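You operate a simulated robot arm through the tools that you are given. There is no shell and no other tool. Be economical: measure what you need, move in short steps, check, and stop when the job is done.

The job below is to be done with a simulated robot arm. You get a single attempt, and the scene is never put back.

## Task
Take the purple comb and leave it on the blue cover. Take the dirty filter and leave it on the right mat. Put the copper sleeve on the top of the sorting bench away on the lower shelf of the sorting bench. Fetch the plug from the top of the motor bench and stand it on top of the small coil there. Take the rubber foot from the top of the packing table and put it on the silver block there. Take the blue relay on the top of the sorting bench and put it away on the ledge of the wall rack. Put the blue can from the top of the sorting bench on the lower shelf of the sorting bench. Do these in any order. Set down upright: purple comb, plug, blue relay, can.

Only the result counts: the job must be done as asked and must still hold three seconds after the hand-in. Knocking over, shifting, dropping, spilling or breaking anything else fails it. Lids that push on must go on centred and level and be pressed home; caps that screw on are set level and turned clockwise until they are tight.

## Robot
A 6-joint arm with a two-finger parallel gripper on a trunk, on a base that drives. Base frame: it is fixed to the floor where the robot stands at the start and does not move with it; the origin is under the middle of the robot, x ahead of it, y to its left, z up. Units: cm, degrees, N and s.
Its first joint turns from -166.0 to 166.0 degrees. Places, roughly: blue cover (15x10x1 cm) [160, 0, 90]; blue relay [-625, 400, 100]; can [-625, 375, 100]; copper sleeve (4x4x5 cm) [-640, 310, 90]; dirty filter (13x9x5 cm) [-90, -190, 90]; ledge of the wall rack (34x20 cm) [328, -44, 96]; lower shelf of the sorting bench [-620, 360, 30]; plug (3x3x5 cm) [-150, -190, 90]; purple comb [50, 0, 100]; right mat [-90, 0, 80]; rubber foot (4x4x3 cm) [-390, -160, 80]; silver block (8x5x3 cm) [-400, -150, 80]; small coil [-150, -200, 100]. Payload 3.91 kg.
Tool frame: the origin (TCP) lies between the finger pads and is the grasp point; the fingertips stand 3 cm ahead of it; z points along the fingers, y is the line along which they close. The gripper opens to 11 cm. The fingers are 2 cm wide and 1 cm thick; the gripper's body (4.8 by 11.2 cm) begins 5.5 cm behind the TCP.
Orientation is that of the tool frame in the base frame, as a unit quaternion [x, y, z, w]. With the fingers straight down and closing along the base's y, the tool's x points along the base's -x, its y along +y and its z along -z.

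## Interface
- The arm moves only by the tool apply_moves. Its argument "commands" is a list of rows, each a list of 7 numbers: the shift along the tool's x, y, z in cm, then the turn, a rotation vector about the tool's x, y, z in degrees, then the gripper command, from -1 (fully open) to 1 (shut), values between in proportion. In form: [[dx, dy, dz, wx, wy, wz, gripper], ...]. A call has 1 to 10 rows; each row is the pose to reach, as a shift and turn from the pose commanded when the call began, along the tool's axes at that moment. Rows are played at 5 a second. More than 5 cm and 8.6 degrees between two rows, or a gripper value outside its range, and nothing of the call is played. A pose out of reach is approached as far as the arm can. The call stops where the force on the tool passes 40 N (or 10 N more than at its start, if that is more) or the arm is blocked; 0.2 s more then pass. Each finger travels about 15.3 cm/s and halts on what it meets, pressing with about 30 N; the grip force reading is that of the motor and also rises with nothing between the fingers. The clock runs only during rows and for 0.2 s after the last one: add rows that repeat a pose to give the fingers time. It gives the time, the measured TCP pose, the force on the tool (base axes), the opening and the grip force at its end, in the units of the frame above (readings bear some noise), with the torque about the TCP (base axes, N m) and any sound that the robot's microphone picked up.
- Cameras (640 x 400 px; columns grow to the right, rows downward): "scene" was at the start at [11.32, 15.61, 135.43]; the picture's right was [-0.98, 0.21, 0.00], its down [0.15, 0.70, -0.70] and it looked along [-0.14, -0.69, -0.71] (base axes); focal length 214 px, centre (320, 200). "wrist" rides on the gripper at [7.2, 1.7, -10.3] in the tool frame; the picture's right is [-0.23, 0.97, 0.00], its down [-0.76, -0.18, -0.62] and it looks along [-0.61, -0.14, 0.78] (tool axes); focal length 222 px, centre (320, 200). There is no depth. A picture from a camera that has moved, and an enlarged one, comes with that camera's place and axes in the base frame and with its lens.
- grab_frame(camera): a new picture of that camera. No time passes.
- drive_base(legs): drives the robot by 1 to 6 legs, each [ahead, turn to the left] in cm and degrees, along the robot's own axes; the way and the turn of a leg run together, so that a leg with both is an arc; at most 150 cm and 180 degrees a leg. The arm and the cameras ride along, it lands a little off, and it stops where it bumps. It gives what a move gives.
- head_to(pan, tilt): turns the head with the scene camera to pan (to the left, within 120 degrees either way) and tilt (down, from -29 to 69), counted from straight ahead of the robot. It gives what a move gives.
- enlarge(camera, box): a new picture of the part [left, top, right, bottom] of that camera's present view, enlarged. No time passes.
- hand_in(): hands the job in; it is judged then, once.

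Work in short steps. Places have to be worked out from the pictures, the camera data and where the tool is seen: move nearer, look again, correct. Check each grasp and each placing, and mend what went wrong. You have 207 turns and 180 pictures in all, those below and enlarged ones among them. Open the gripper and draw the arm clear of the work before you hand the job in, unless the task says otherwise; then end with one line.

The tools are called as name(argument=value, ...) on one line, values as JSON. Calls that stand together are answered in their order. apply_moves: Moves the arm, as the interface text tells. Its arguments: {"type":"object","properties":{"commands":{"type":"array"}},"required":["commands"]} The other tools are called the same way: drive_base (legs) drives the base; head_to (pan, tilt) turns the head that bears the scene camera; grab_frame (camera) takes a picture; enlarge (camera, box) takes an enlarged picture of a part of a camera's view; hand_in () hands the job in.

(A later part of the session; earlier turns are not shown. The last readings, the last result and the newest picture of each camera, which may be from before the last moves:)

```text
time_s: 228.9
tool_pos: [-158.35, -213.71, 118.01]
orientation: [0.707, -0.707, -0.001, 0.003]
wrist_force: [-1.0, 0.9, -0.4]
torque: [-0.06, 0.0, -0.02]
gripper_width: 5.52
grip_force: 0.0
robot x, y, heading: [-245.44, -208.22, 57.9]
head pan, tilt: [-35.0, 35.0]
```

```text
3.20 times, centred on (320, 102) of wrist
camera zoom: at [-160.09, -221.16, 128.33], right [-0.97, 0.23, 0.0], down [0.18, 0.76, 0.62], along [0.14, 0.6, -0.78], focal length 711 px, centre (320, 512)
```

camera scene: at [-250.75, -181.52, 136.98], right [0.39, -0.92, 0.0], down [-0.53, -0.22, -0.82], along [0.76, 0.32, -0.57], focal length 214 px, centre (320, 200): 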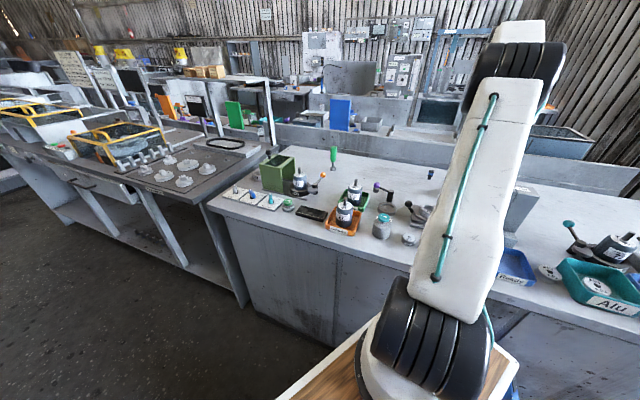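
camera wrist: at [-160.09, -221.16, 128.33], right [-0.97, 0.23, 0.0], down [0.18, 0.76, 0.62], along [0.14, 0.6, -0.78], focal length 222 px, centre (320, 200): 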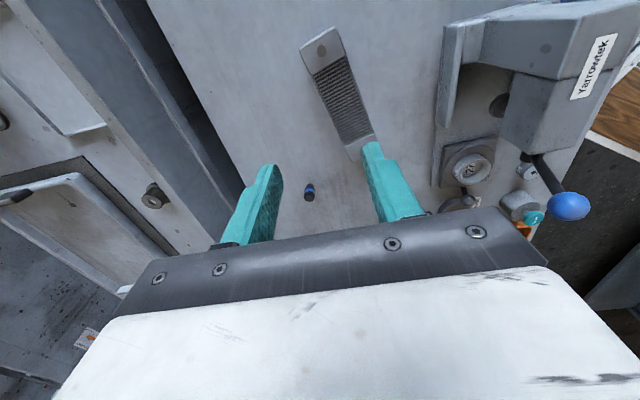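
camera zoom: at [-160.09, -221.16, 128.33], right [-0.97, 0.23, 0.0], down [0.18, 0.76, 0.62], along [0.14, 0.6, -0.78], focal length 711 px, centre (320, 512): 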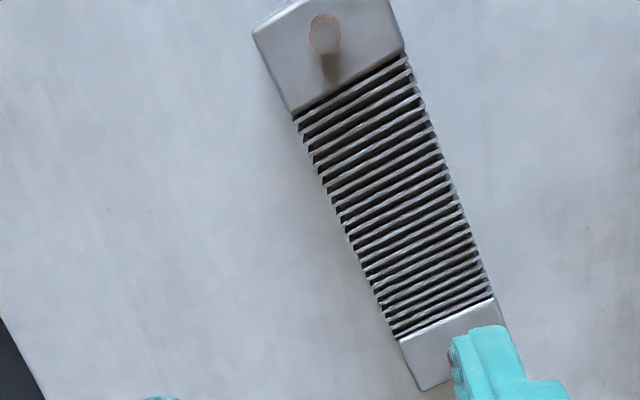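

The coil is a ~16×5 cm finned block, its middle near (-161.5,-212). First the plug: I move above (-152.2,-195.6) at z≈104.

apply_moves(commands=[[-4.5, -1.5, 0, 0, 0, 0, 0], [-9, -3, 0, 0, 0, 0, 0], [-13.5, -4.5, 1, 0, 0, 0, 0], [-18.1, -6.1, 2, 0, 0, 0, 0], [-18.1, -6.1, 6.5, 0, 0, 0, 0], [-18.1, -6.1, 11, 0, 0, 0, 0], [-18.1, -6.1, 14, 0, 0, 0, 0]])

grab_frame(camera="wrist")

enlarge(camera="scene", box=[360, 110, 520, 210])

```text
time_s: 230.5
tool_pos: [-152.59, -195.42, 104.12]
orientation: [0.707, -0.707, -0.001, 0.003]
wrist_force: [0.4, 0.3, 0.6]
torque: [-0.03, -0.02, -0.02]
gripper_width: 5.5
grip_force: 0.0
robot x, y, heading: [-246.0, -208.56, 57.7]
head pan, tilt: [-35.0, 35.0]
```

```text
108 pictures are left
camera wrist: at [-154.19, -202.83, 114.49], right [-0.97, 0.23, 0.0], down [0.18, 0.76, 0.62], along [0.14, 0.6, -0.78], focal length 222 px, centre (320, 200)
```

wrist: 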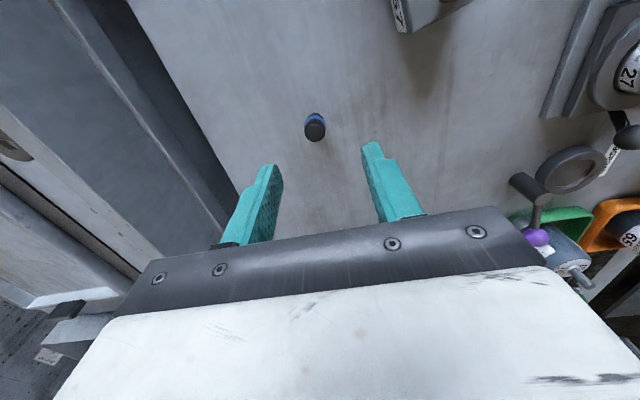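

```text
4.00 times, centred on (440, 160) of scene
camera zoom: at [-250.77, -181.52, 136.98], right [0.39, -0.92, 0.0], down [-0.53, -0.22, -0.82], along [0.75, 0.32, -0.57], focal length 858 px, centre (-160, 360)
```

zoom: 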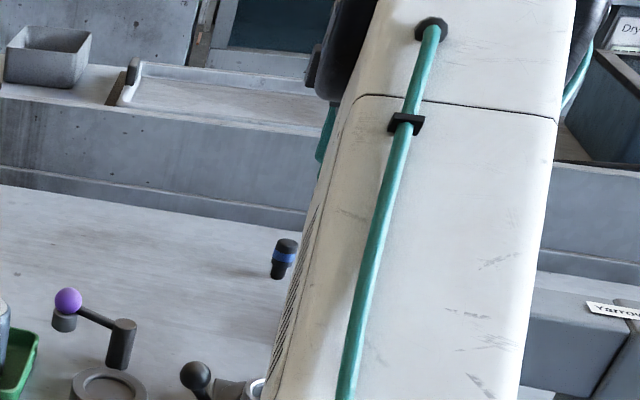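

The plug's axis is at about (-152.0,-195.5). I correct and descend to TCP z≈94, then look.

apply_moves(commands=[[0.1, -0.5, 3, 0, 0, 0, 0], [0.1, -0.5, 6, 0, 0, 0, 0], [0.1, -0.5, 8.5, 0, 0, 0, 0], [0.1, -0.5, 10, 0, 0, 0, 0]])

grab_frame(camera="wrist")

```text
time_s: 231.5
tool_pos: [-152.05, -195.8, 94.11]
orientation: [-0.707, 0.707, 0.001, -0.003]
wrist_force: [-1.6, 0.6, -0.1]
torque: [0.0, -0.01, 0.01]
gripper_width: 5.5
grip_force: 0.0
robot x, y, heading: [-245.8, -208.54, 57.6]
head pan, tilt: [-35.0, 35.0]
```

```text
106 pictures are left
camera wrist: at [-153.7, -203.13, 104.39], right [-0.97, 0.23, 0.0], down [0.18, 0.76, 0.62], along [0.14, 0.6, -0.78], focal length 222 px, centre (320, 200)
```

wrist: 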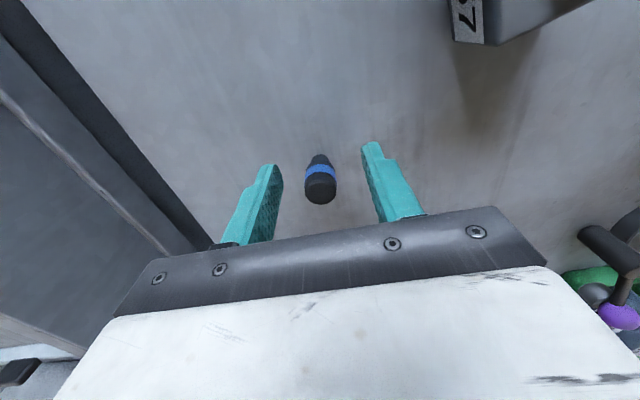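

The plug's top seems about z 93.5, so I lower 1.3 more and close.

apply_moves(commands=[[-0.2, 0, 0.7, 0, 0, 0, 0], [-0.2, 0, 1.3, 0, 0, 0, 0], [-0.2, 0, 1.3, 0, 0, 0, 1], [-0.2, 0, 1.3, 0, 0, 0, 1], [-0.2, 0, 1.3, 0, 0, 0, 1], [-0.2, 0, 1.3, 0, 0, 0, 1]])

grab_frame(camera="wrist")

```text
time_s: 232.9
tool_pos: [-151.99, -195.5, 92.74]
orientation: [0.707, -0.707, 0.0, 0.003]
wrist_force: [-0.5, 1.2, -0.1]
torque: [-0.01, -0.01, 0.02]
gripper_width: 1.97
grip_force: 30.1
robot x, y, heading: [-245.88, -208.27, 57.8]
head pan, tilt: [-35.0, 35.0]
```

```text
105 pictures are left
camera wrist: at [-153.68, -202.95, 103.07], right [-0.97, 0.23, 0.0], down [0.18, 0.76, 0.62], along [0.14, 0.6, -0.78], focal length 222 px, centre (320, 200)
```

wrist: 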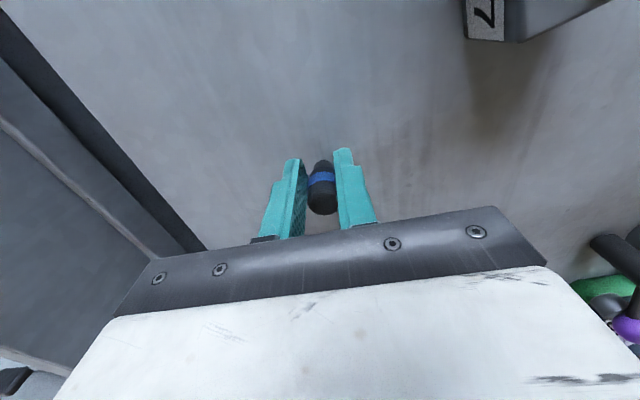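

The plug is gripped (1.97 cm, 30 N). I lift and carry it to above the coil's middle.

apply_moves(commands=[[0, 0, -0.7, 0, 0, 0, 1], [0, 0, -2, 0, 0, 0, 1], [0, 0, -5, 0, 0, 0, 1], [0, 0, -9, 0, 0, 0, 1], [0, 0, -12, 0, 0, 0, 1], [4.2, 2.4, -12, 0, 0, 0, 1], [8.4, 4.8, -12, 0, 0, 0, 1], [12.6, 7.2, -12, 0, 0, 0, 1], [16.6, 9.5, -12, 0, 0, 0, 1]])

grab_frame(camera="wrist")

enlarge(camera="wrist", box=[220, 60, 460, 210])

```text
time_s: 234.9
tool_pos: [-161.21, -211.98, 104.76]
orientation: [-0.707, 0.707, 0.001, -0.002]
wrist_force: [0.8, 0.8, 0.0]
torque: [-0.04, 0.03, -0.03]
gripper_width: 1.97
grip_force: 30.1
robot x, y, heading: [-245.54, -208.77, 57.8]
head pan, tilt: [-35.0, 35.0]
```

```text
104 pictures are left
camera wrist: at [-162.95, -219.3, 115.13], right [-0.97, 0.23, 0.0], down [0.18, 0.76, 0.62], along [0.14, 0.6, -0.78], focal length 222 px, centre (320, 200)
```

wrist: 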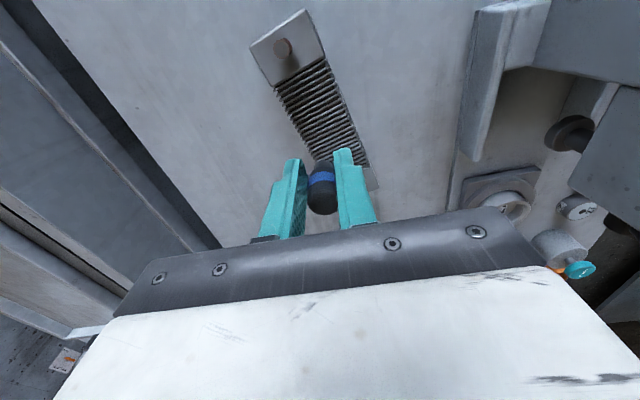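

```text
2.67 times, centred on (340, 135) of wrist
camera zoom: at [-162.95, -219.3, 115.13], right [-0.97, 0.23, 0.0], down [0.18, 0.76, 0.62], along [0.14, 0.6, -0.78], focal length 592 px, centre (267, 373)
```

zoom: 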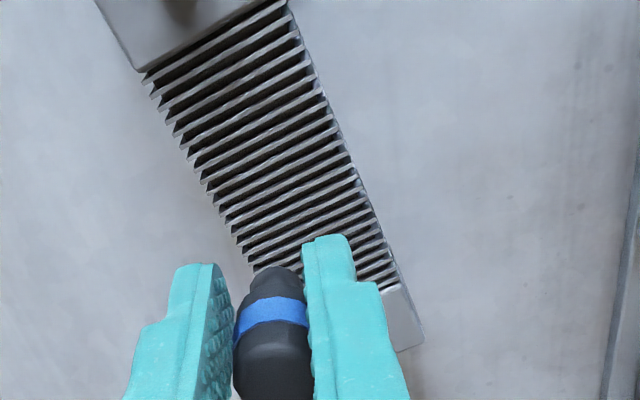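

The coil's finned middle is at about (-161.5,-212.4). I correct slightly and descend toward contact.

apply_moves(commands=[[0.4, 0.3, 2, 0, 0, 0, 1], [0.4, 0.3, 4, 0, 0, 0, 1], [0.4, 0.3, 5, 0, 0, 0, 1], [0.4, 0.3, 5.6, 0, 0, 0, 1]])

enlarge(camera="wrist", box=[220, 60, 460, 210])

head_to(pan=-80, tilt=30)

grab_frame(camera="scene")

```text
time_s: 235.9
tool_pos: [-161.59, -212.47, 99.25]
orientation: [-0.707, 0.707, 0.001, -0.002]
wrist_force: [0.1, 0.8, -0.3]
torque: [0.0, 0.03, 0.01]
gripper_width: 2.0
grip_force: 30.1
robot x, y, heading: [-246.1, -208.32, 57.6]
head pan, tilt: [-35.0, 35.0]
```

```text
2.67 times, centred on (340, 135) of wrist
camera zoom: at [-163.39, -219.88, 109.62], right [-0.97, 0.23, 0.0], down [0.18, 0.76, 0.62], along [0.14, 0.6, -0.78], focal length 592 px, centre (267, 373)
```

zoom: 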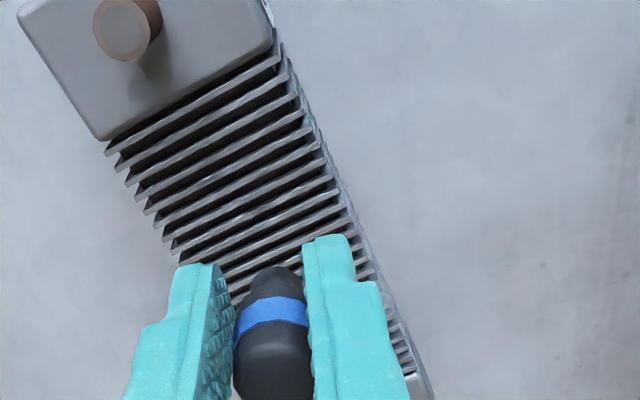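

```text
time_s: 237.0
tool_pos: [-161.66, -212.43, 99.37]
orientation: [0.708, -0.707, 0.0, 0.003]
wrist_force: [-0.7, 0.5, -0.3]
torque: [0.02, 0.01, 0.0]
gripper_width: 1.96
grip_force: 30.4
robot x, y, heading: [-246.02, -208.36, 57.8]
head pan, tilt: [-80.0, 30.0]
```

```text
101 pictures are left
camera scene: at [-250.49, -188.34, 137.76], right [-0.38, -0.93, 0.0], down [-0.46, 0.19, -0.87], along [0.8, -0.33, -0.5], focal length 214 px, centre (320, 200)
```

scene: 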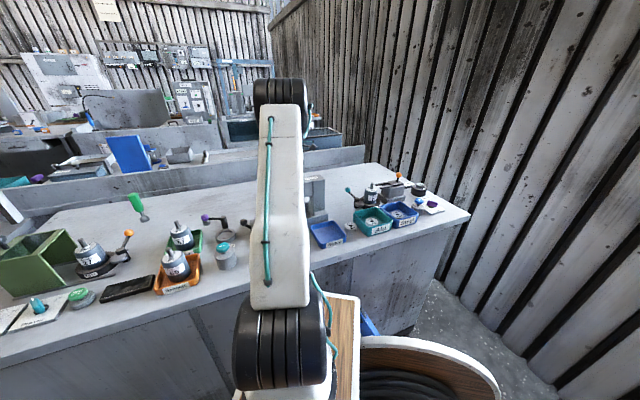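

Position good. I descend in small steps to contact.

apply_moves(commands=[[0.2, 0, 0.4, 0, 0, 0, 1], [0.3, 0, 0.8, 0, 0, 0, 1], [0.3, 0, 1.2, 0, 0, 0, 1], [0.3, 0, 1.6, 0, 0, 0, 1]])

```text
time_s: 238.0
tool_pos: [-161.68, -212.9, 97.7]
orientation: [0.707, -0.707, -0.002, 0.002]
wrist_force: [0.9, -0.2, -0.2]
torque: [-0.01, -0.02, 0.02]
gripper_width: 1.99
grip_force: 29.6
robot x, y, heading: [-245.7, -208.6, 57.8]
head pan, tilt: [-80.0, 30.0]
```

apply_moves(commands=[[0, 0, 0.4, 0, 0, 0, 1], [0, 0, 0.8, 0, 0, 0, 1], [0, 0, 1.1, 0, 0, 0, 1], [0, 0, 1.4, 0, 0, 0, 1]])

enlarge(camera="wrist", box=[220, 60, 460, 210])

```text
time_s: 239.0
tool_pos: [-161.58, -212.94, 97.19]
orientation: [-0.706, 0.708, -0.004, 0.001]
wrist_force: [-3.7, 1.2, 10.8]
torque: [0.16, 0.18, 0.04]
gripper_width: 1.99
grip_force: 29.4
robot x, y, heading: [-245.52, -208.58, 57.7]
head pan, tilt: [-80.0, 30.0]
stopped in row 4: the force on the tool passed its limit at 45 N (the readings are from after the stop); the commanded pose is now the measured one
```

```text
2.67 times, centred on (340, 135) of wrist
camera zoom: at [-163.38, -220.28, 107.53], right [-0.97, 0.23, -0.01], down [0.18, 0.77, 0.62], along [0.15, 0.6, -0.78], focal length 592 px, centre (267, 373)
```

zoom: 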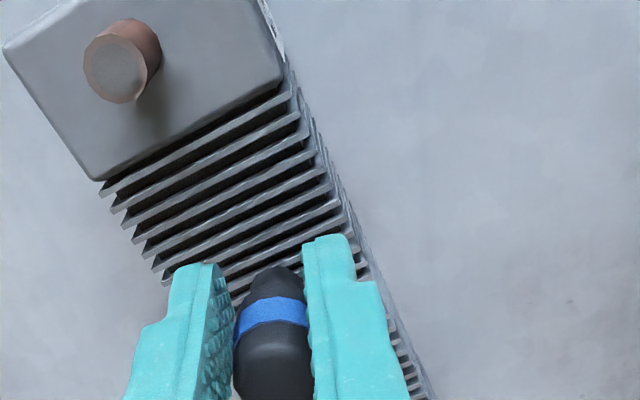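

The plug rests on the fins. I release gently and rise straight up.

apply_moves(commands=[[0, 0, -0.1, 0, 0, 0, 1], [0, 0, -0.1, 0, 0, 0, 0.55], [0, 0, -0.1, 0, 0, 0, 0.3], [0, 0, -0.1, 0, 0, 0, 0.2], [0, 0, -0.1, 0, 0, 0, 0.2], [0, 0, -1.5, 0, 0, 0, 0.2], [0, 0, -4, 0, 0, 0, 0.2], [0, 0, -8, 0, 0, 0, 0.2], [0, 0, -12, 0, 0, 0, 0.2]])

enlarge(camera="wrist", box=[220, 60, 460, 210])

```text
time_s: 241.0
tool_pos: [-161.61, -213.0, 108.82]
orientation: [-0.707, 0.707, -0.002, -0.001]
wrist_force: [1.2, -0.1, -1.1]
torque: [-0.02, 0.04, 0.0]
gripper_width: 4.39
grip_force: 0.2
robot x, y, heading: [-246.22, -208.23, 57.8]
head pan, tilt: [-80.0, 30.0]
```

```text
2.67 times, centred on (340, 135) of wrist
camera zoom: at [-163.34, -220.27, 119.15], right [-0.97, 0.23, 0.0], down [0.18, 0.76, 0.62], along [0.14, 0.6, -0.78], focal length 592 px, centre (267, 373)
```

zoom: 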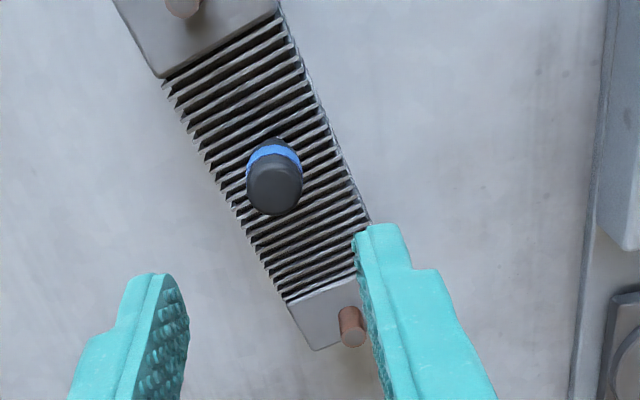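

The plug stands upright on the coil. I raise and retract, then drive toward the packing table side and look.

apply_moves(commands=[[0, 0, -4.5, 0, 0, 0, 0.2], [0, 0, -9, 0, 0, 0, 0.2], [0, 1, -13, 0, 0, 0, 0.2], [0, 5, -15, 0, 0, 0, 0.2], [0, 9.8, -16, 0, 0, 0, 0.2], [0, 14.6, -16, 0, 0, 0, 0.2], [0, 19.4, -16, 0, 0, 0, 0.2], [0, 24.2, -16, 0, 0, 0, 0.2], [0, 28, -16, 0, 0, 0, 0.2]])

drive_base(legs=[[0, 75], [80, 0]])

head_to(pan=40, tilt=30)

grab_frame(camera="scene")

```text
time_s: 243.0
tool_pos: [-189.8, -212.67, 124.91]
orientation: [-0.707, 0.708, -0.004, -0.001]
wrist_force: [0.2, 1.0, -0.6]
torque: [-0.02, 0.04, -0.03]
gripper_width: 4.39
grip_force: 0.1
robot x, y, heading: [-245.74, -208.65, 58.1]
head pan, tilt: [-80.0, 30.0]
```

```text
time_s: 250.5
tool_pos: [-280.69, -95.43, 124.93]
orientation: [0.991, -0.137, 0.003, -0.001]
wrist_force: [0.5, 0.6, -0.4]
torque: [-0.03, -0.01, 0.04]
gripper_width: 4.39
grip_force: 0.0
robot x, y, heading: [-299.45, -148.28, 132.1]
head pan, tilt: [-80.0, 30.0]
```

```text
time_s: 252.5
tool_pos: [-280.68, -95.31, 124.94]
orientation: [0.99, -0.138, 0.004, -0.002]
wrist_force: [0.0, -0.5, 0.9]
torque: [-0.01, -0.01, 0.04]
gripper_width: 4.4
grip_force: 0.1
robot x, y, heading: [-299.76, -148.23, 131.9]
head pan, tilt: [40.0, 30.0]
```

```text
98 pictures are left
camera scene: at [-334.97, -152.99, 137.76], right [0.14, 0.99, 0.0], down [0.5, -0.07, -0.87], along [-0.86, 0.12, -0.5], focal length 214 px, centre (320, 200)
```

scene: 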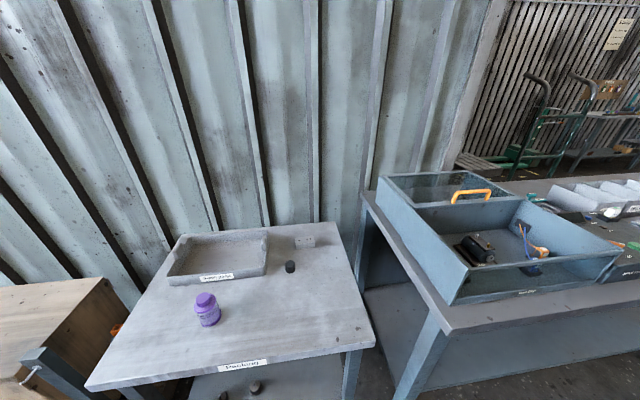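

I enlarge the packing table top.

enlarge(camera="scene", box=[220, 210, 380, 310])

```text
4.00 times, centred on (300, 260) of scene
camera zoom: at [-334.97, -152.99, 137.76], right [0.14, 0.99, 0.0], down [0.5, -0.07, -0.87], along [-0.86, 0.12, -0.5], focal length 858 px, centre (400, -40)
```

zoom: 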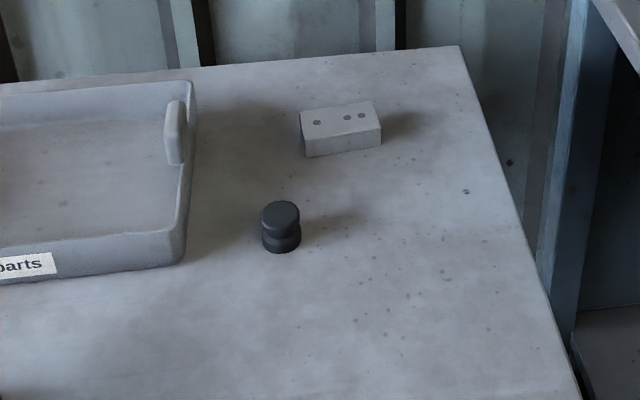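

The foot is near (-387,-156), the silver block near (-399,-150). I move 20 cm further and turn left so the arm faces the table.

drive_base(legs=[[20, 0], [0, 118]])

grab_frame(camera="wrist")

head_to(pan=-90, tilt=40)

grab_frame(camera="scene")

```text
time_s: 259.1
tool_pos: [-368.36, -143.85, 124.92]
orientation: [0.612, 0.791, 0.0, -0.003]
wrist_force: [-0.8, 1.0, -0.1]
torque: [-0.03, 0.0, -0.01]
gripper_width: 4.38
grip_force: 0.0
robot x, y, heading: [-312.99, -133.49, -107.6]
head pan, tilt: [40.0, 30.0]
```

```text
96 pictures are left
camera wrist: at [-368.64, -136.56, 135.28], right [1.0, 0.03, 0.0], down [0.02, -0.78, 0.62], along [0.01, -0.62, -0.78], focal length 222 px, centre (320, 200)
```

wrist: 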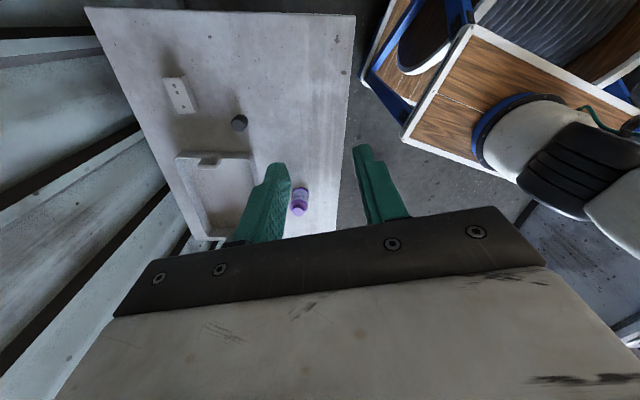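

```text
time_s: 261.2
tool_pos: [-368.54, -143.89, 124.91]
orientation: [0.611, 0.791, 0.001, -0.003]
wrist_force: [0.0, 0.2, 0.1]
torque: [0.01, -0.02, 0.01]
gripper_width: 4.4
grip_force: 0.1
robot x, y, heading: [-313.02, -133.35, -107.7]
head pan, tilt: [-90.0, 40.0]
```

```text
95 pictures are left
camera scene: at [-302.78, -150.44, 136.22], right [0.3, 0.95, 0.0], down [0.61, -0.19, -0.77], along [-0.73, 0.23, -0.64], focal length 214 px, centre (320, 200)
```

scene: 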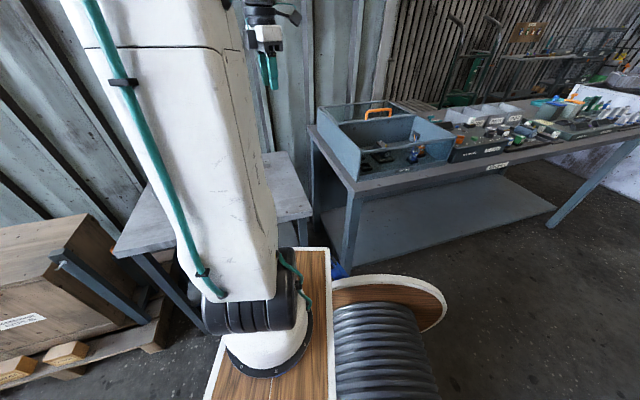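

Foot at (-388.5,-156.3), block at (-400.7,-150), table ≈ z 78.5. I move above the foot to z≈97.

apply_moves(commands=[[-0.9, -2.8, 3.4, 0, 0, 2, -0.2], [-1.7, -5.6, 6.8, 0, 0, 4, -0.2], [-2.6, -8.4, 10.2, 0, 0, 6, -0.2], [-3.5, -11.2, 13.6, 0, 0, 8, -0.2], [-4.3, -14, 17, 0, 0, 10, -0.2], [-5.2, -16.8, 20.4, 0, 0, 12, -0.2], [-6, -19.6, 23.8, 0, 0, 14, -0.2], [-6.9, -22.4, 27, 0, 0, 14.7, -0.2]])

grab_frame(camera="wrist")

head_to(pan=-60, tilt=40)

grab_frame(camera="scene")

```text
time_s: 263.0
tool_pos: [-388.49, -156.11, 97.92]
orientation: [0.707, 0.708, -0.002, -0.004]
wrist_force: [0.5, 0.1, 1.0]
torque: [-0.03, 0.03, -0.05]
gripper_width: 6.61
grip_force: 0.0
robot x, y, heading: [-312.88, -133.43, -107.6]
head pan, tilt: [-90.0, 40.0]
```

```text
94 pictures are left
camera wrist: at [-386.86, -149.07, 108.14], right [0.97, -0.23, -0.01], down [-0.17, -0.76, 0.62], along [-0.15, -0.6, -0.78], focal length 222 px, centre (320, 200)
```

wrist: 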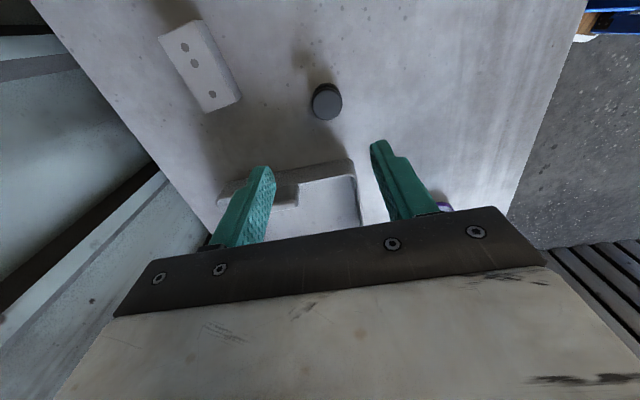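

```text
time_s: 263.9
tool_pos: [-388.57, -156.06, 97.88]
orientation: [0.707, 0.707, -0.001, -0.003]
wrist_force: [0.3, -0.7, 0.9]
torque: [-0.01, -0.01, 0.0]
gripper_width: 6.63
grip_force: 0.1
robot x, y, heading: [-313.15, -133.35, -107.8]
head pan, tilt: [-60.0, 40.0]
```

```text
93 pictures are left
camera scene: at [-302.99, -154.83, 136.22], right [-0.21, 0.98, 0.0], down [0.63, 0.14, -0.77], along [-0.75, -0.16, -0.64], focal length 214 px, centre (320, 200)
```

scene: 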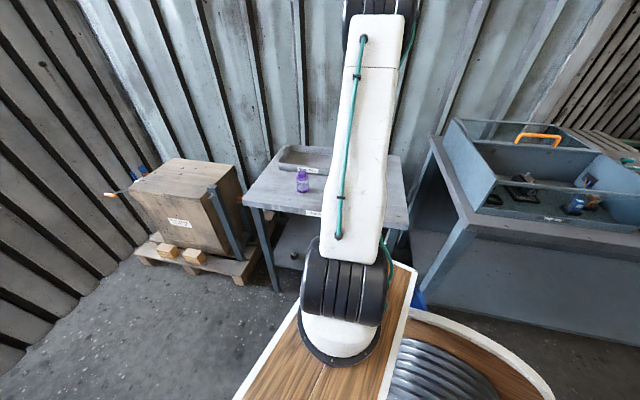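

The foot top centre is (-388.1,-156.0). I descend to z≈84 and check height by wrist view.

apply_moves(commands=[[0, 0.3, 4.5, 0, 0, 0, -0.2], [0, 0.3, 9, 0, 0, 0, -0.2], [0, 0.3, 13.8, 0, 0, 0, -0.2]])

grab_frame(camera="wrist")

```text
time_s: 264.7
tool_pos: [-388.16, -156.16, 84.06]
orientation: [0.707, 0.708, 0.0, -0.003]
wrist_force: [1.0, -0.1, 1.5]
torque: [-0.02, 0.06, -0.02]
gripper_width: 6.61
grip_force: 0.0
robot x, y, heading: [-313.32, -133.68, -107.6]
head pan, tilt: [-60.0, 40.0]
```

```text
92 pictures are left
camera wrist: at [-386.52, -149.13, 94.33], right [0.97, -0.23, -0.01], down [-0.17, -0.76, 0.62], along [-0.14, -0.6, -0.78], focal length 222 px, centre (320, 200)
```

wrist: 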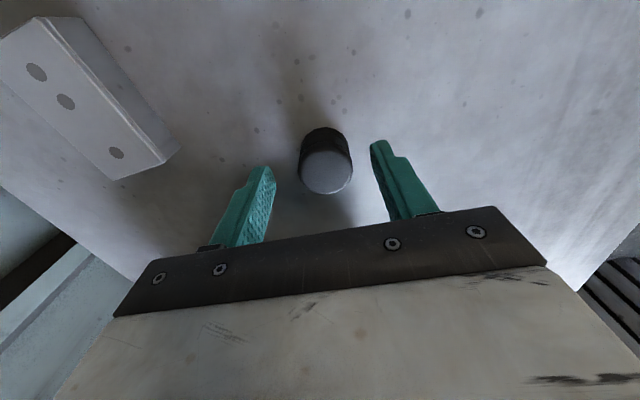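

Foot top ≈ z 82.6. I lower 0.8 and close on it.

apply_moves(commands=[[0.1, 0.3, 0.8, 0, 0, 0, -0.2], [0.1, 0.3, 0.8, 0, 0, 0, 1], [0.1, 0.3, 0.8, 0, 0, 0, 1], [0.1, 0.3, 0.8, 0, 0, 0, 1], [0.1, 0.3, 0.8, 0, 0, 0, 1]])

grab_frame(camera="wrist")

```text
time_s: 265.9
tool_pos: [-387.98, -156.06, 83.25]
orientation: [0.707, 0.707, 0.001, -0.002]
wrist_force: [0.1, 1.1, -1.0]
torque: [0.0, 0.0, -0.03]
gripper_width: 3.22
grip_force: 30.0
robot x, y, heading: [-312.8, -133.39, -107.5]
head pan, tilt: [-60.0, 40.0]
```

```text
91 pictures are left
camera wrist: at [-386.24, -148.99, 93.6], right [0.97, -0.23, -0.01], down [-0.17, -0.76, 0.62], along [-0.14, -0.6, -0.78], focal length 222 px, centre (320, 200)
```

wrist: 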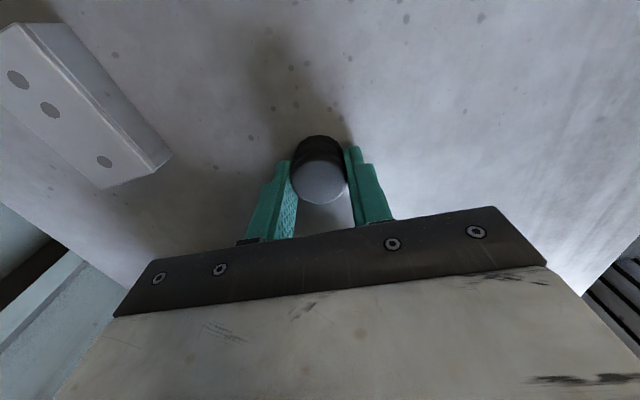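

Gripped (3.22 cm). I lift 10 cm and carry it over the block.

apply_moves(commands=[[0, 0, -0.7, 0, 0, 0, 1], [0, 0, -2, 0, 0, 0, 1], [0, 0, -5, 0, 0, 0, 1], [0, 0, -9, 0, 0, 0, 1], [0, 0, -12, 0, 0, 0, 1], [2, -4, -12, 0, 0, 0, 1], [4.2, -8.3, -12, 0, 0, 0, 1], [6.3, -12.4, -12, 0, 0, 0, 1]])

grab_frame(camera="wrist")

```text
time_s: 267.7
tool_pos: [-400.34, -149.57, 95.66]
orientation: [0.707, 0.708, -0.001, -0.003]
wrist_force: [0.6, -0.1, 0.4]
torque: [0.01, 0.03, 0.01]
gripper_width: 3.21
grip_force: 30.0
robot x, y, heading: [-313.38, -133.59, -107.7]
head pan, tilt: [-60.0, 40.0]
```

```text
90 pictures are left
camera wrist: at [-398.61, -142.56, 106.05], right [0.97, -0.23, -0.01], down [-0.17, -0.76, 0.62], along [-0.15, -0.6, -0.78], focal length 222 px, centre (320, 200)
```

wrist: 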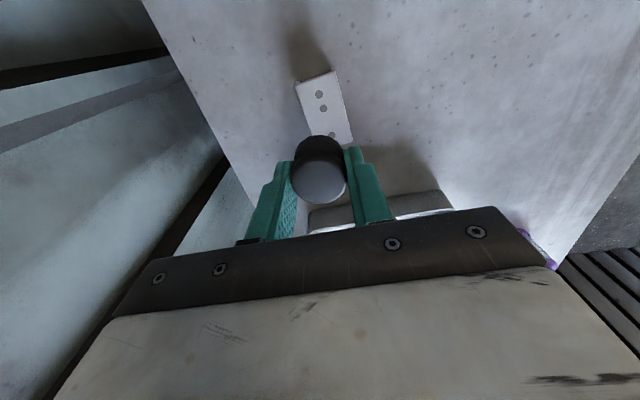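

Aligned over the block (centre ≈(-400.1,-149.5)). I descend to contact (expected TCP≈86).

apply_moves(commands=[[0, 0.2, 4, 0, 0, 0, 1], [0, 0.2, 7, 0, 0, 0, 1], [0, 0.2, 8, 0, 0, 0, 1], [0, 0.2, 8.6, 0, 0, 0, 1], [0, 0.2, 9.1, 0, 0, 0, 1]])

grab_frame(camera="wrist")

```text
time_s: 268.9
tool_pos: [-400.03, -149.53, 86.28]
orientation: [0.707, 0.707, 0.0, -0.003]
wrist_force: [0.3, 0.2, -0.7]
torque: [0.0, -0.01, -0.02]
gripper_width: 3.19
grip_force: 30.0
robot x, y, heading: [-312.83, -133.41, -107.5]
head pan, tilt: [-60.0, 40.0]
```

```text
89 pictures are left
camera wrist: at [-398.45, -142.51, 96.71], right [0.97, -0.23, -0.01], down [-0.17, -0.76, 0.62], along [-0.14, -0.6, -0.78], focal length 222 px, centre (320, 200)
```

wrist: 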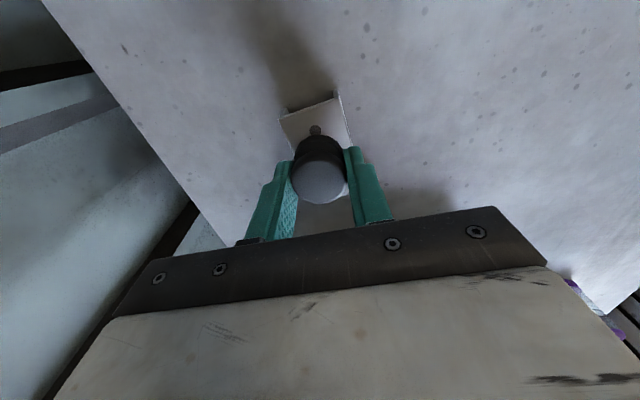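

Close; the block centre is maybe 0.6 further −y. I adjust and go down in small steps.

apply_moves(commands=[[-0.6, 0, 0, 0, 0, 0, 1], [-0.6, 0, 0.4, 0, 0, 0, 1], [-0.6, 0, 0.8, 0, 0, 0, 1], [-0.6, 0, 1.1, 0, 0, 0, 1]])

```text
time_s: 269.9
tool_pos: [-400.09, -150.22, 85.55]
orientation: [0.707, 0.707, -0.001, -0.005]
wrist_force: [3.7, 1.1, 25.2]
torque: [0.06, -0.24, 0.01]
gripper_width: 3.22
grip_force: 30.3
robot x, y, heading: [-313.13, -133.59, -107.7]
head pan, tilt: [-60.0, 40.0]
```

Contact at z≈85.5 (25 N). I ease off, release and rise.

apply_moves(commands=[[0, 0, -0.3, 0, 0, 0, 1], [0, 0, -0.3, 0, 0, 0, 0.3], [0, 0, -0.3, 0, 0, 0, 0], [0, 0, -0.3, 0, 0, 0, 0], [0, 0, -1.5, 0, 0, 0, 0], [0, 0, -4, 0, 0, 0, 0], [0, 0, -8, 0, 0, 0, 0], [0, 0, -12, 0, 0, 0, 0]])

grab_frame(camera="wrist")

```text
time_s: 271.7
tool_pos: [-400.08, -150.24, 97.1]
orientation: [0.708, 0.706, 0.0, -0.003]
wrist_force: [-0.6, 0.3, -0.1]
torque: [-0.02, -0.01, 0.0]
gripper_width: 5.49
grip_force: 0.1
robot x, y, heading: [-313.01, -133.32, -107.6]
head pan, tilt: [-60.0, 40.0]
```

```text
88 pictures are left
camera wrist: at [-398.43, -143.16, 107.37], right [0.97, -0.23, 0.0], down [-0.18, -0.76, 0.62], along [-0.14, -0.6, -0.78], focal length 222 px, centre (320, 200)
```

wrist: 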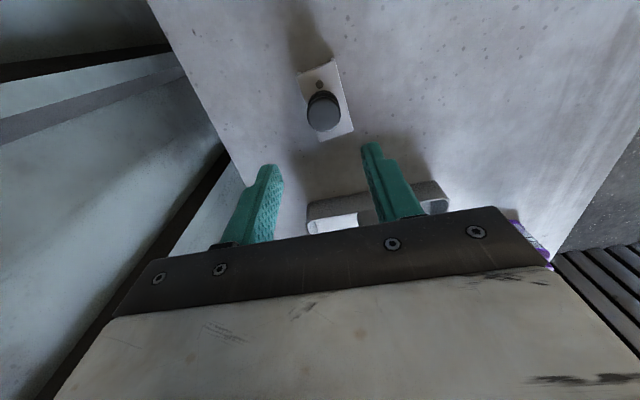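

The foot sits on the block. I raise and retract, then drive to the corridor toward the sorting bench.

apply_moves(commands=[[0, 0, -4.8, 0, 0, 0, 0], [0, 0, -9.6, 0, 0, 0, 0], [0, 2, -14, 0, 0, 0, 0], [0, 5, -18, 0, 0, 0, 0], [0, 8, -22, 0, 0, 0, 0], [0, 11, -26, 0, 0, 0, 0], [0, 15, -28, 0, 0, 0, 0], [0, 19.5, -28, 0, 0, 0, 0], [0, 24, -28, 0, 0, 0, 0], [0, 28, -28, 0, 0, 0, 0]])

drive_base(legs=[[0, -169], [130, 0], [130, 0], [0, 97]])

head_to(pan=0, tilt=20)

grab_frame(camera="scene")

```text
time_s: 273.9
tool_pos: [-372.06, -150.12, 124.95]
orientation: [0.707, 0.707, 0.0, -0.003]
wrist_force: [-0.1, -0.4, -0.6]
torque: [0.02, -0.09, 0.0]
gripper_width: 5.5
grip_force: 0.1
robot x, y, heading: [-313.35, -133.74, -107.6]
head pan, tilt: [-60.0, 40.0]
```

```text
time_s: 297.6
tool_pos: [-314.34, 175.16, 124.99]
orientation: [0.988, 0.154, 0.001, -0.002]
wrist_force: [0.4, -0.4, -0.3]
torque: [0.02, 0.0, 0.02]
gripper_width: 5.49
grip_force: 0.0
robot x, y, heading: [-280.82, 124.09, -179.8]
head pan, tilt: [-60.0, 40.0]
```

```text
time_s: 298.9
tool_pos: [-314.37, 175.11, 125.06]
orientation: [0.988, 0.154, 0.001, -0.003]
wrist_force: [0.1, 0.4, 0.2]
torque: [0.02, -0.01, 0.01]
gripper_width: 5.49
grip_force: 0.0
robot x, y, heading: [-280.29, 123.92, -180.0]
head pan, tilt: [0.0, 20.0]
```

```text
87 pictures are left
camera scene: at [-302.99, 100.47, 139.36], right [0.0, 1.0, 0.0], down [0.34, 0.0, -0.94], along [-0.94, 0.0, -0.34], focal length 214 px, centre (320, 200)
```

scene: 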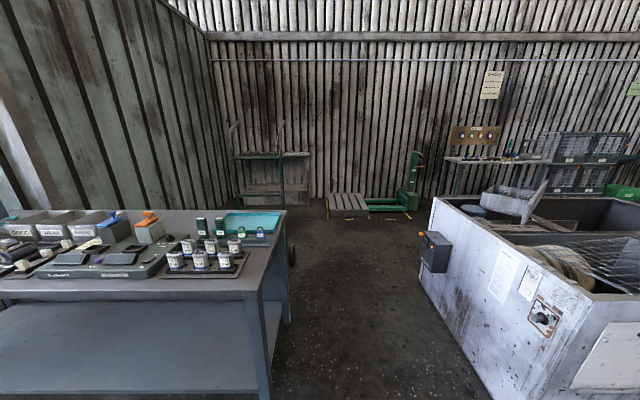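

The corridor is clear. I drive ahead 245, then look toward the sorting bench.

drive_base(legs=[[122, 0], [123, 0]])

head_to(pan=-60, tilt=20)

grab_frame(camera="scene")

```text
time_s: 311.0
tool_pos: [-563.24, 165.21, 124.89]
orientation: [0.984, 0.178, 0.001, -0.002]
wrist_force: [-0.6, -0.6, 0.0]
torque: [0.0, 0.03, -0.02]
gripper_width: 5.51
grip_force: 0.1
robot x, y, heading: [-526.82, 115.79, -177.3]
head pan, tilt: [0.0, 20.0]
```

```text
time_s: 312.3
tool_pos: [-563.24, 165.24, 124.96]
orientation: [0.984, 0.179, 0.002, -0.001]
wrist_force: [0.7, -0.4, 0.2]
torque: [0.0, -0.02, 0.01]
gripper_width: 5.51
grip_force: 0.1
robot x, y, heading: [-527.27, 115.65, -177.0]
head pan, tilt: [-60.0, 20.0]
```

```text
86 pictures are left
camera scene: at [-543.98, 99.49, 139.36], right [0.84, 0.54, 0.0], down [0.19, -0.29, -0.94], along [-0.51, 0.79, -0.34], focal length 214 px, centre (320, 200)
```

scene: 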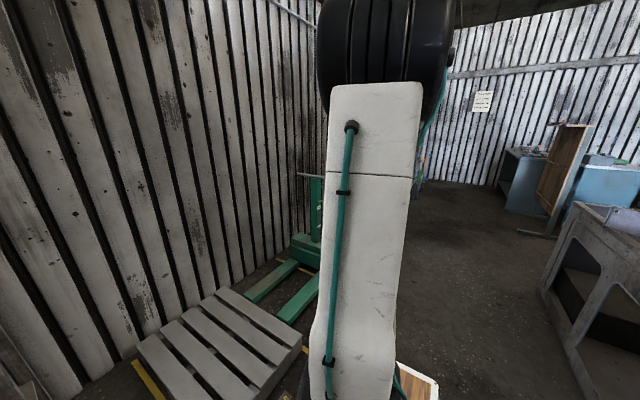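

Space ahead is clear. I turn right to heading 90 and drive to y≈330, then look at the bench.

drive_base(legs=[[0, -93], [105, 0], [105, 0]])

head_to(pan=70, tilt=30)

grab_frame(camera="scene")

head_to(pan=0, tilt=25)

grab_frame(camera="scene")

```text
time_s: 326.7
tool_pos: [-476.35, 361.64, 124.97]
orientation: [0.807, -0.59, 0.002, -0.001]
wrist_force: [-0.5, -0.1, 0.1]
torque: [-0.01, 0.01, 0.0]
gripper_width: 5.51
grip_force: 0.0
robot x, y, heading: [-527.41, 327.8, 90.3]
head pan, tilt: [-60.0, 20.0]
```

```text
time_s: 328.8
tool_pos: [-476.24, 361.68, 125.04]
orientation: [0.807, -0.59, 0.004, 0.0]
wrist_force: [0.3, -0.6, -0.7]
torque: [-0.02, -0.01, -0.04]
gripper_width: 5.5
grip_force: 0.0
robot x, y, heading: [-527.51, 328.1, 90.2]
head pan, tilt: [70.0, 30.0]
```

```text
85 pictures are left
camera scene: at [-559.49, 343.98, 137.76], right [0.34, 0.94, 0.0], down [0.47, -0.17, -0.87], along [-0.81, 0.3, -0.5], focal length 214 px, centre (320, 200)
```

scene: 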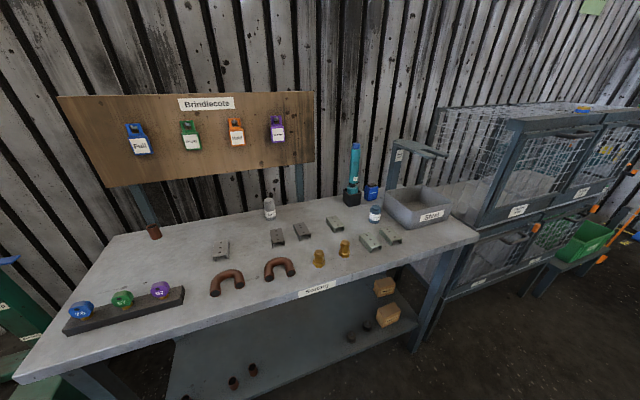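

```text
time_s: 330.2
tool_pos: [-476.19, 361.6, 125.02]
orientation: [0.807, -0.59, 0.003, -0.001]
wrist_force: [0.4, -0.7, -1.1]
torque: [-0.02, -0.01, -0.02]
gripper_width: 5.5
grip_force: 0.0
robot x, y, heading: [-527.5, 327.91, 90.2]
head pan, tilt: [0.0, 25.0]
```

```text
84 pictures are left
camera scene: at [-551.01, 350.11, 138.55], right [1.0, 0.0, 0.0], down [0.0, -0.42, -0.91], along [0.0, 0.91, -0.42], focal length 214 px, centre (320, 200)
```

scene: 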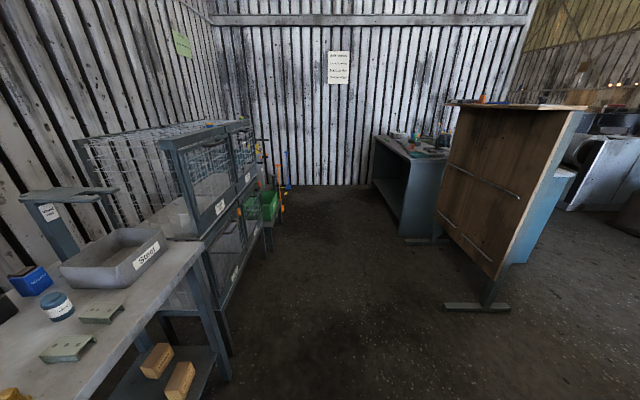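

The copper sleeve is the small brown cylinder near (-638,308); can and blue relay near the far end. I'll face the bench squarely with the arm ahead: drive ahead 15, turn left 90, and look closer.

drive_base(legs=[[16, 0], [0, 90], [8, 0]])

head_to(pan=0, tilt=45)

grab_frame(camera="scene")

enlarge(camera="scene", box=[400, 60, 640, 210])

enlarge(camera="scene", box=[120, 60, 360, 210])

```text
time_s: 336.2
tool_pos: [-570.65, 393.99, 125.07]
orientation: [0.986, 0.168, 0.002, -0.002]
wrist_force: [0.3, 0.2, 0.4]
torque: [-0.03, 0.0, -0.01]
gripper_width: 5.49
grip_force: 0.1
robot x, y, heading: [-535.68, 343.65, -178.4]
head pan, tilt: [0.0, 25.0]
```

```text
time_s: 337.0
tool_pos: [-570.61, 393.74, 125.04]
orientation: [0.986, 0.168, 0.003, -0.002]
wrist_force: [0.2, 0.2, 0.0]
torque: [-0.01, 0.02, -0.01]
gripper_width: 5.52
grip_force: 0.1
robot x, y, heading: [-535.5, 343.41, -178.6]
head pan, tilt: [0.0, 45.0]
```

```text
83 pictures are left
camera scene: at [-556.08, 319.63, 135.5], right [-0.03, 1.0, 0.0], down [0.71, 0.02, -0.71], along [-0.71, -0.02, -0.71], focal length 214 px, centre (320, 200)
```

scene: 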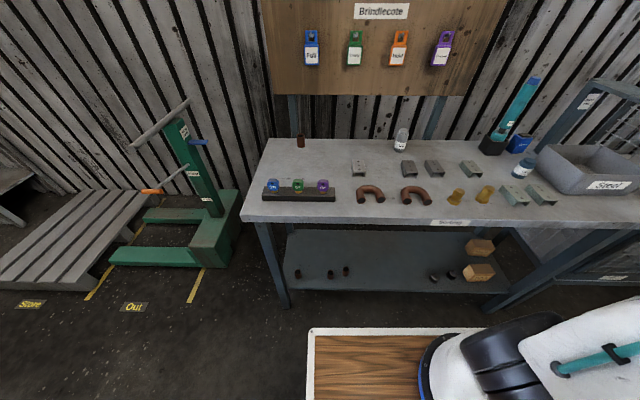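

```text
2.67 times, centred on (520, 135) of scene
camera zoom: at [-556.08, 319.63, 135.5], right [-0.03, 1.0, 0.0], down [0.71, 0.02, -0.71], along [-0.71, -0.02, -0.71], focal length 572 px, centre (-213, 373)
```

zoom: 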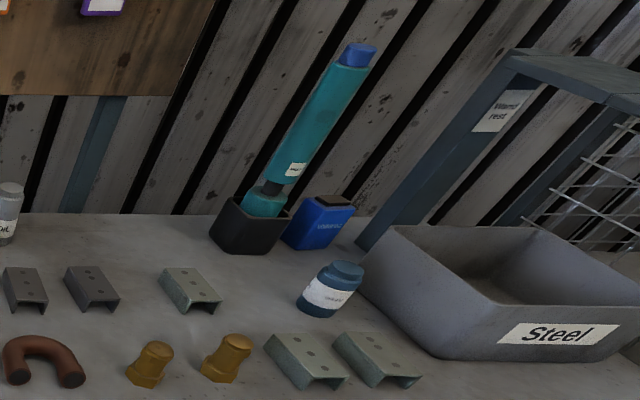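

```text
2.67 times, centred on (240, 135) of scene
camera zoom: at [-556.08, 319.63, 135.5], right [-0.03, 1.0, 0.0], down [0.71, 0.02, -0.71], along [-0.71, -0.02, -0.71], focal length 572 px, centre (533, 373)
```

zoom: 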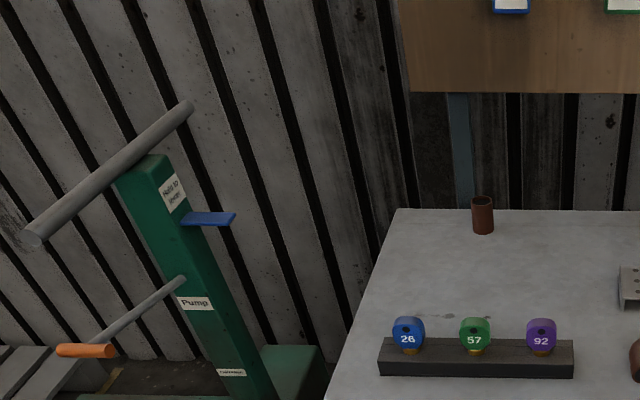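

Sleeve at (-639.5,309.2), can (-619,389), relay (-636,398). I swing the arm round to the front (part 1), rotating the tool toward facing the bench.

apply_moves(commands=[[-3.6, 0.3, 0, 0, 0, -8, 0], [-7.3, 0.6, 0, 0, 0, -16, 0], [-10.9, 1, 0, 0, 0, -24, 0], [-14.5, 1.3, 0, 0, 0, -32, 0], [-18.2, 1.6, 0, 0, 0, -40, 0], [-21.8, 1.9, 0, 0, 0, -48, 0], [-25.4, 2.2, 0, 0, 0, -56, 0], [-29, 2.6, 0, 0, 0, -64, 0], [-32.7, 2.9, 0, 0, 0, -72, 0], [-36.3, 3.2, 0, 0, 0, -80, 0]])

```text
time_s: 339.2
tool_pos: [-603.95, 378.75, 125.14]
orientation: [0.647, 0.763, 0.002, 0.0]
wrist_force: [1.5, -0.6, 0.8]
torque: [-0.02, 0.02, -0.05]
gripper_width: 5.5
grip_force: 0.1
robot x, y, heading: [-535.45, 344.15, -178.5]
head pan, tilt: [0.0, 45.0]
```

apply_moves(commands=[[-4.1, -2.1, 0, 0, 0, -8, 0], [-8.2, -4.2, 0, 0, 0, -16, 0], [-12.2, -6.3, 0, 0, 0, -24, 0], [-16.3, -8.4, 0, 0, 0, -32, 0], [-20.4, -10.5, 0, 0, 0, -40, 0], [-24.5, -12.6, 0, 0, 0, -48, 0], [-28.6, -14.7, 0, 0, 0, -56, 0], [-32.6, -16.8, 0, 0, 0, -64, 0], [-36.7, -18.9, 0, 0, 0, -72, 0], [-40.8, -21, 0, 0, 0, -80.5, 0]])

grab_frame(camera="wrist")

```text
time_s: 341.4
tool_pos: [-618.01, 335.45, 124.49]
orientation: [0.001, 1.0, 0.002, 0.002]
wrist_force: [-0.3, 0.4, 0.1]
torque: [-0.02, 0.01, -0.01]
gripper_width: 5.5
grip_force: 0.0
robot x, y, heading: [-535.67, 343.66, -178.5]
head pan, tilt: [0.0, 45.0]
```

```text
80 pictures are left
camera wrist: at [-625.48, 336.94, 134.73], right [0.23, 0.97, 0.01], down [0.76, -0.18, 0.62], along [0.61, -0.14, -0.78], focal length 222 px, centre (320, 200)
```

wrist: 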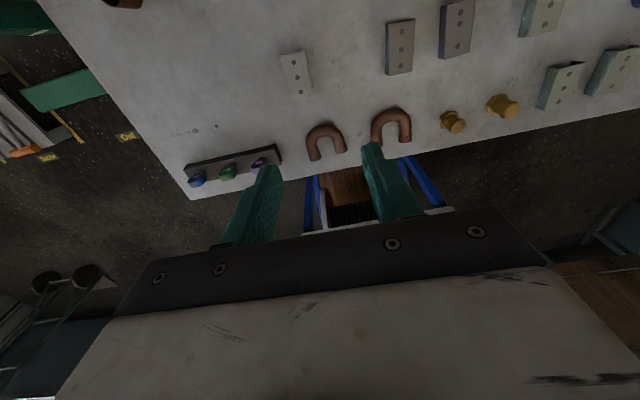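

The tool now faces the bench. I move toward the sleeve while tilting 45° so the hand stays on the near side (also needed for the lower shelf).

apply_moves(commands=[[1.7, -3.3, 2.4, 0, 5.6, 0, 0], [3.5, -6.5, 4.9, 0, 11.2, 0, 0], [5.2, -9.8, 7.3, 0, 16.9, 0, 0], [7, -13.1, 9.7, 0, 22.5, 0, 0], [8.7, -16.4, 12.2, 0, 28.1, 0, 0], [10.5, -19.6, 14.6, 0, 33.7, 0, 0], [12.2, -22.9, 17, 0, 39.4, 0, 0], [14, -26.2, 19.5, 0, 45, 0, 0]])

grab_frame(camera="wrist")

grab_frame(camera="scene")

```text
time_s: 343.2
tool_pos: [-631.84, 309.1, 104.89]
orientation: [0.002, 0.924, 0.003, -0.383]
wrist_force: [-0.5, 1.1, -0.4]
torque: [0.0, -0.04, 0.0]
gripper_width: 5.49
grip_force: 0.0
robot x, y, heading: [-535.58, 343.76, -178.6]
head pan, tilt: [0.0, 45.0]
```

```text
79 pictures are left
camera wrist: at [-629.64, 310.6, 117.32], right [0.16, 0.97, -0.16], down [0.98, -0.18, -0.1], along [-0.12, -0.14, -0.98], focal length 222 px, centre (320, 200)
```

wrist: 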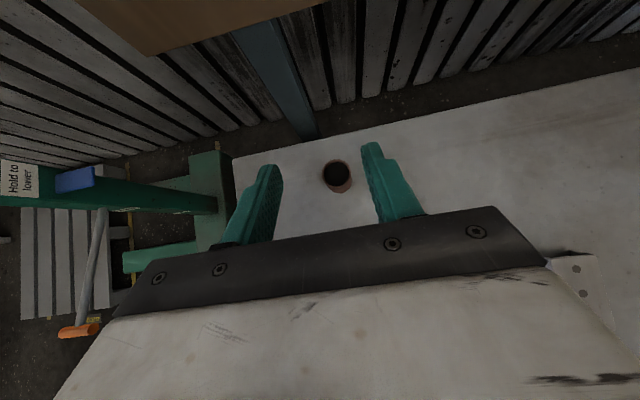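

```text
78 pictures are left
camera scene: at [-556.05, 319.65, 135.5], right [-0.03, 1.0, 0.0], down [0.71, 0.02, -0.71], along [-0.71, -0.02, -0.71], focal length 214 px, centre (320, 200)
```

scene: 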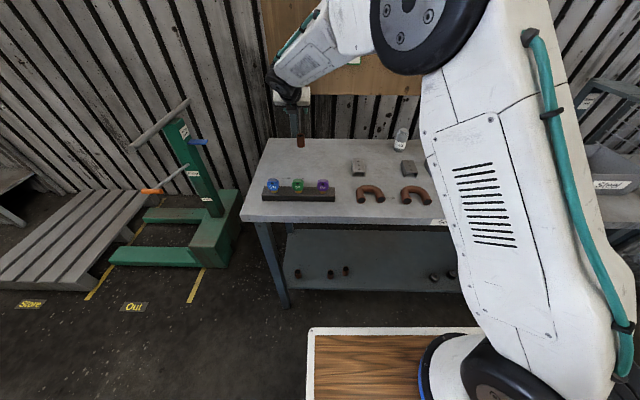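

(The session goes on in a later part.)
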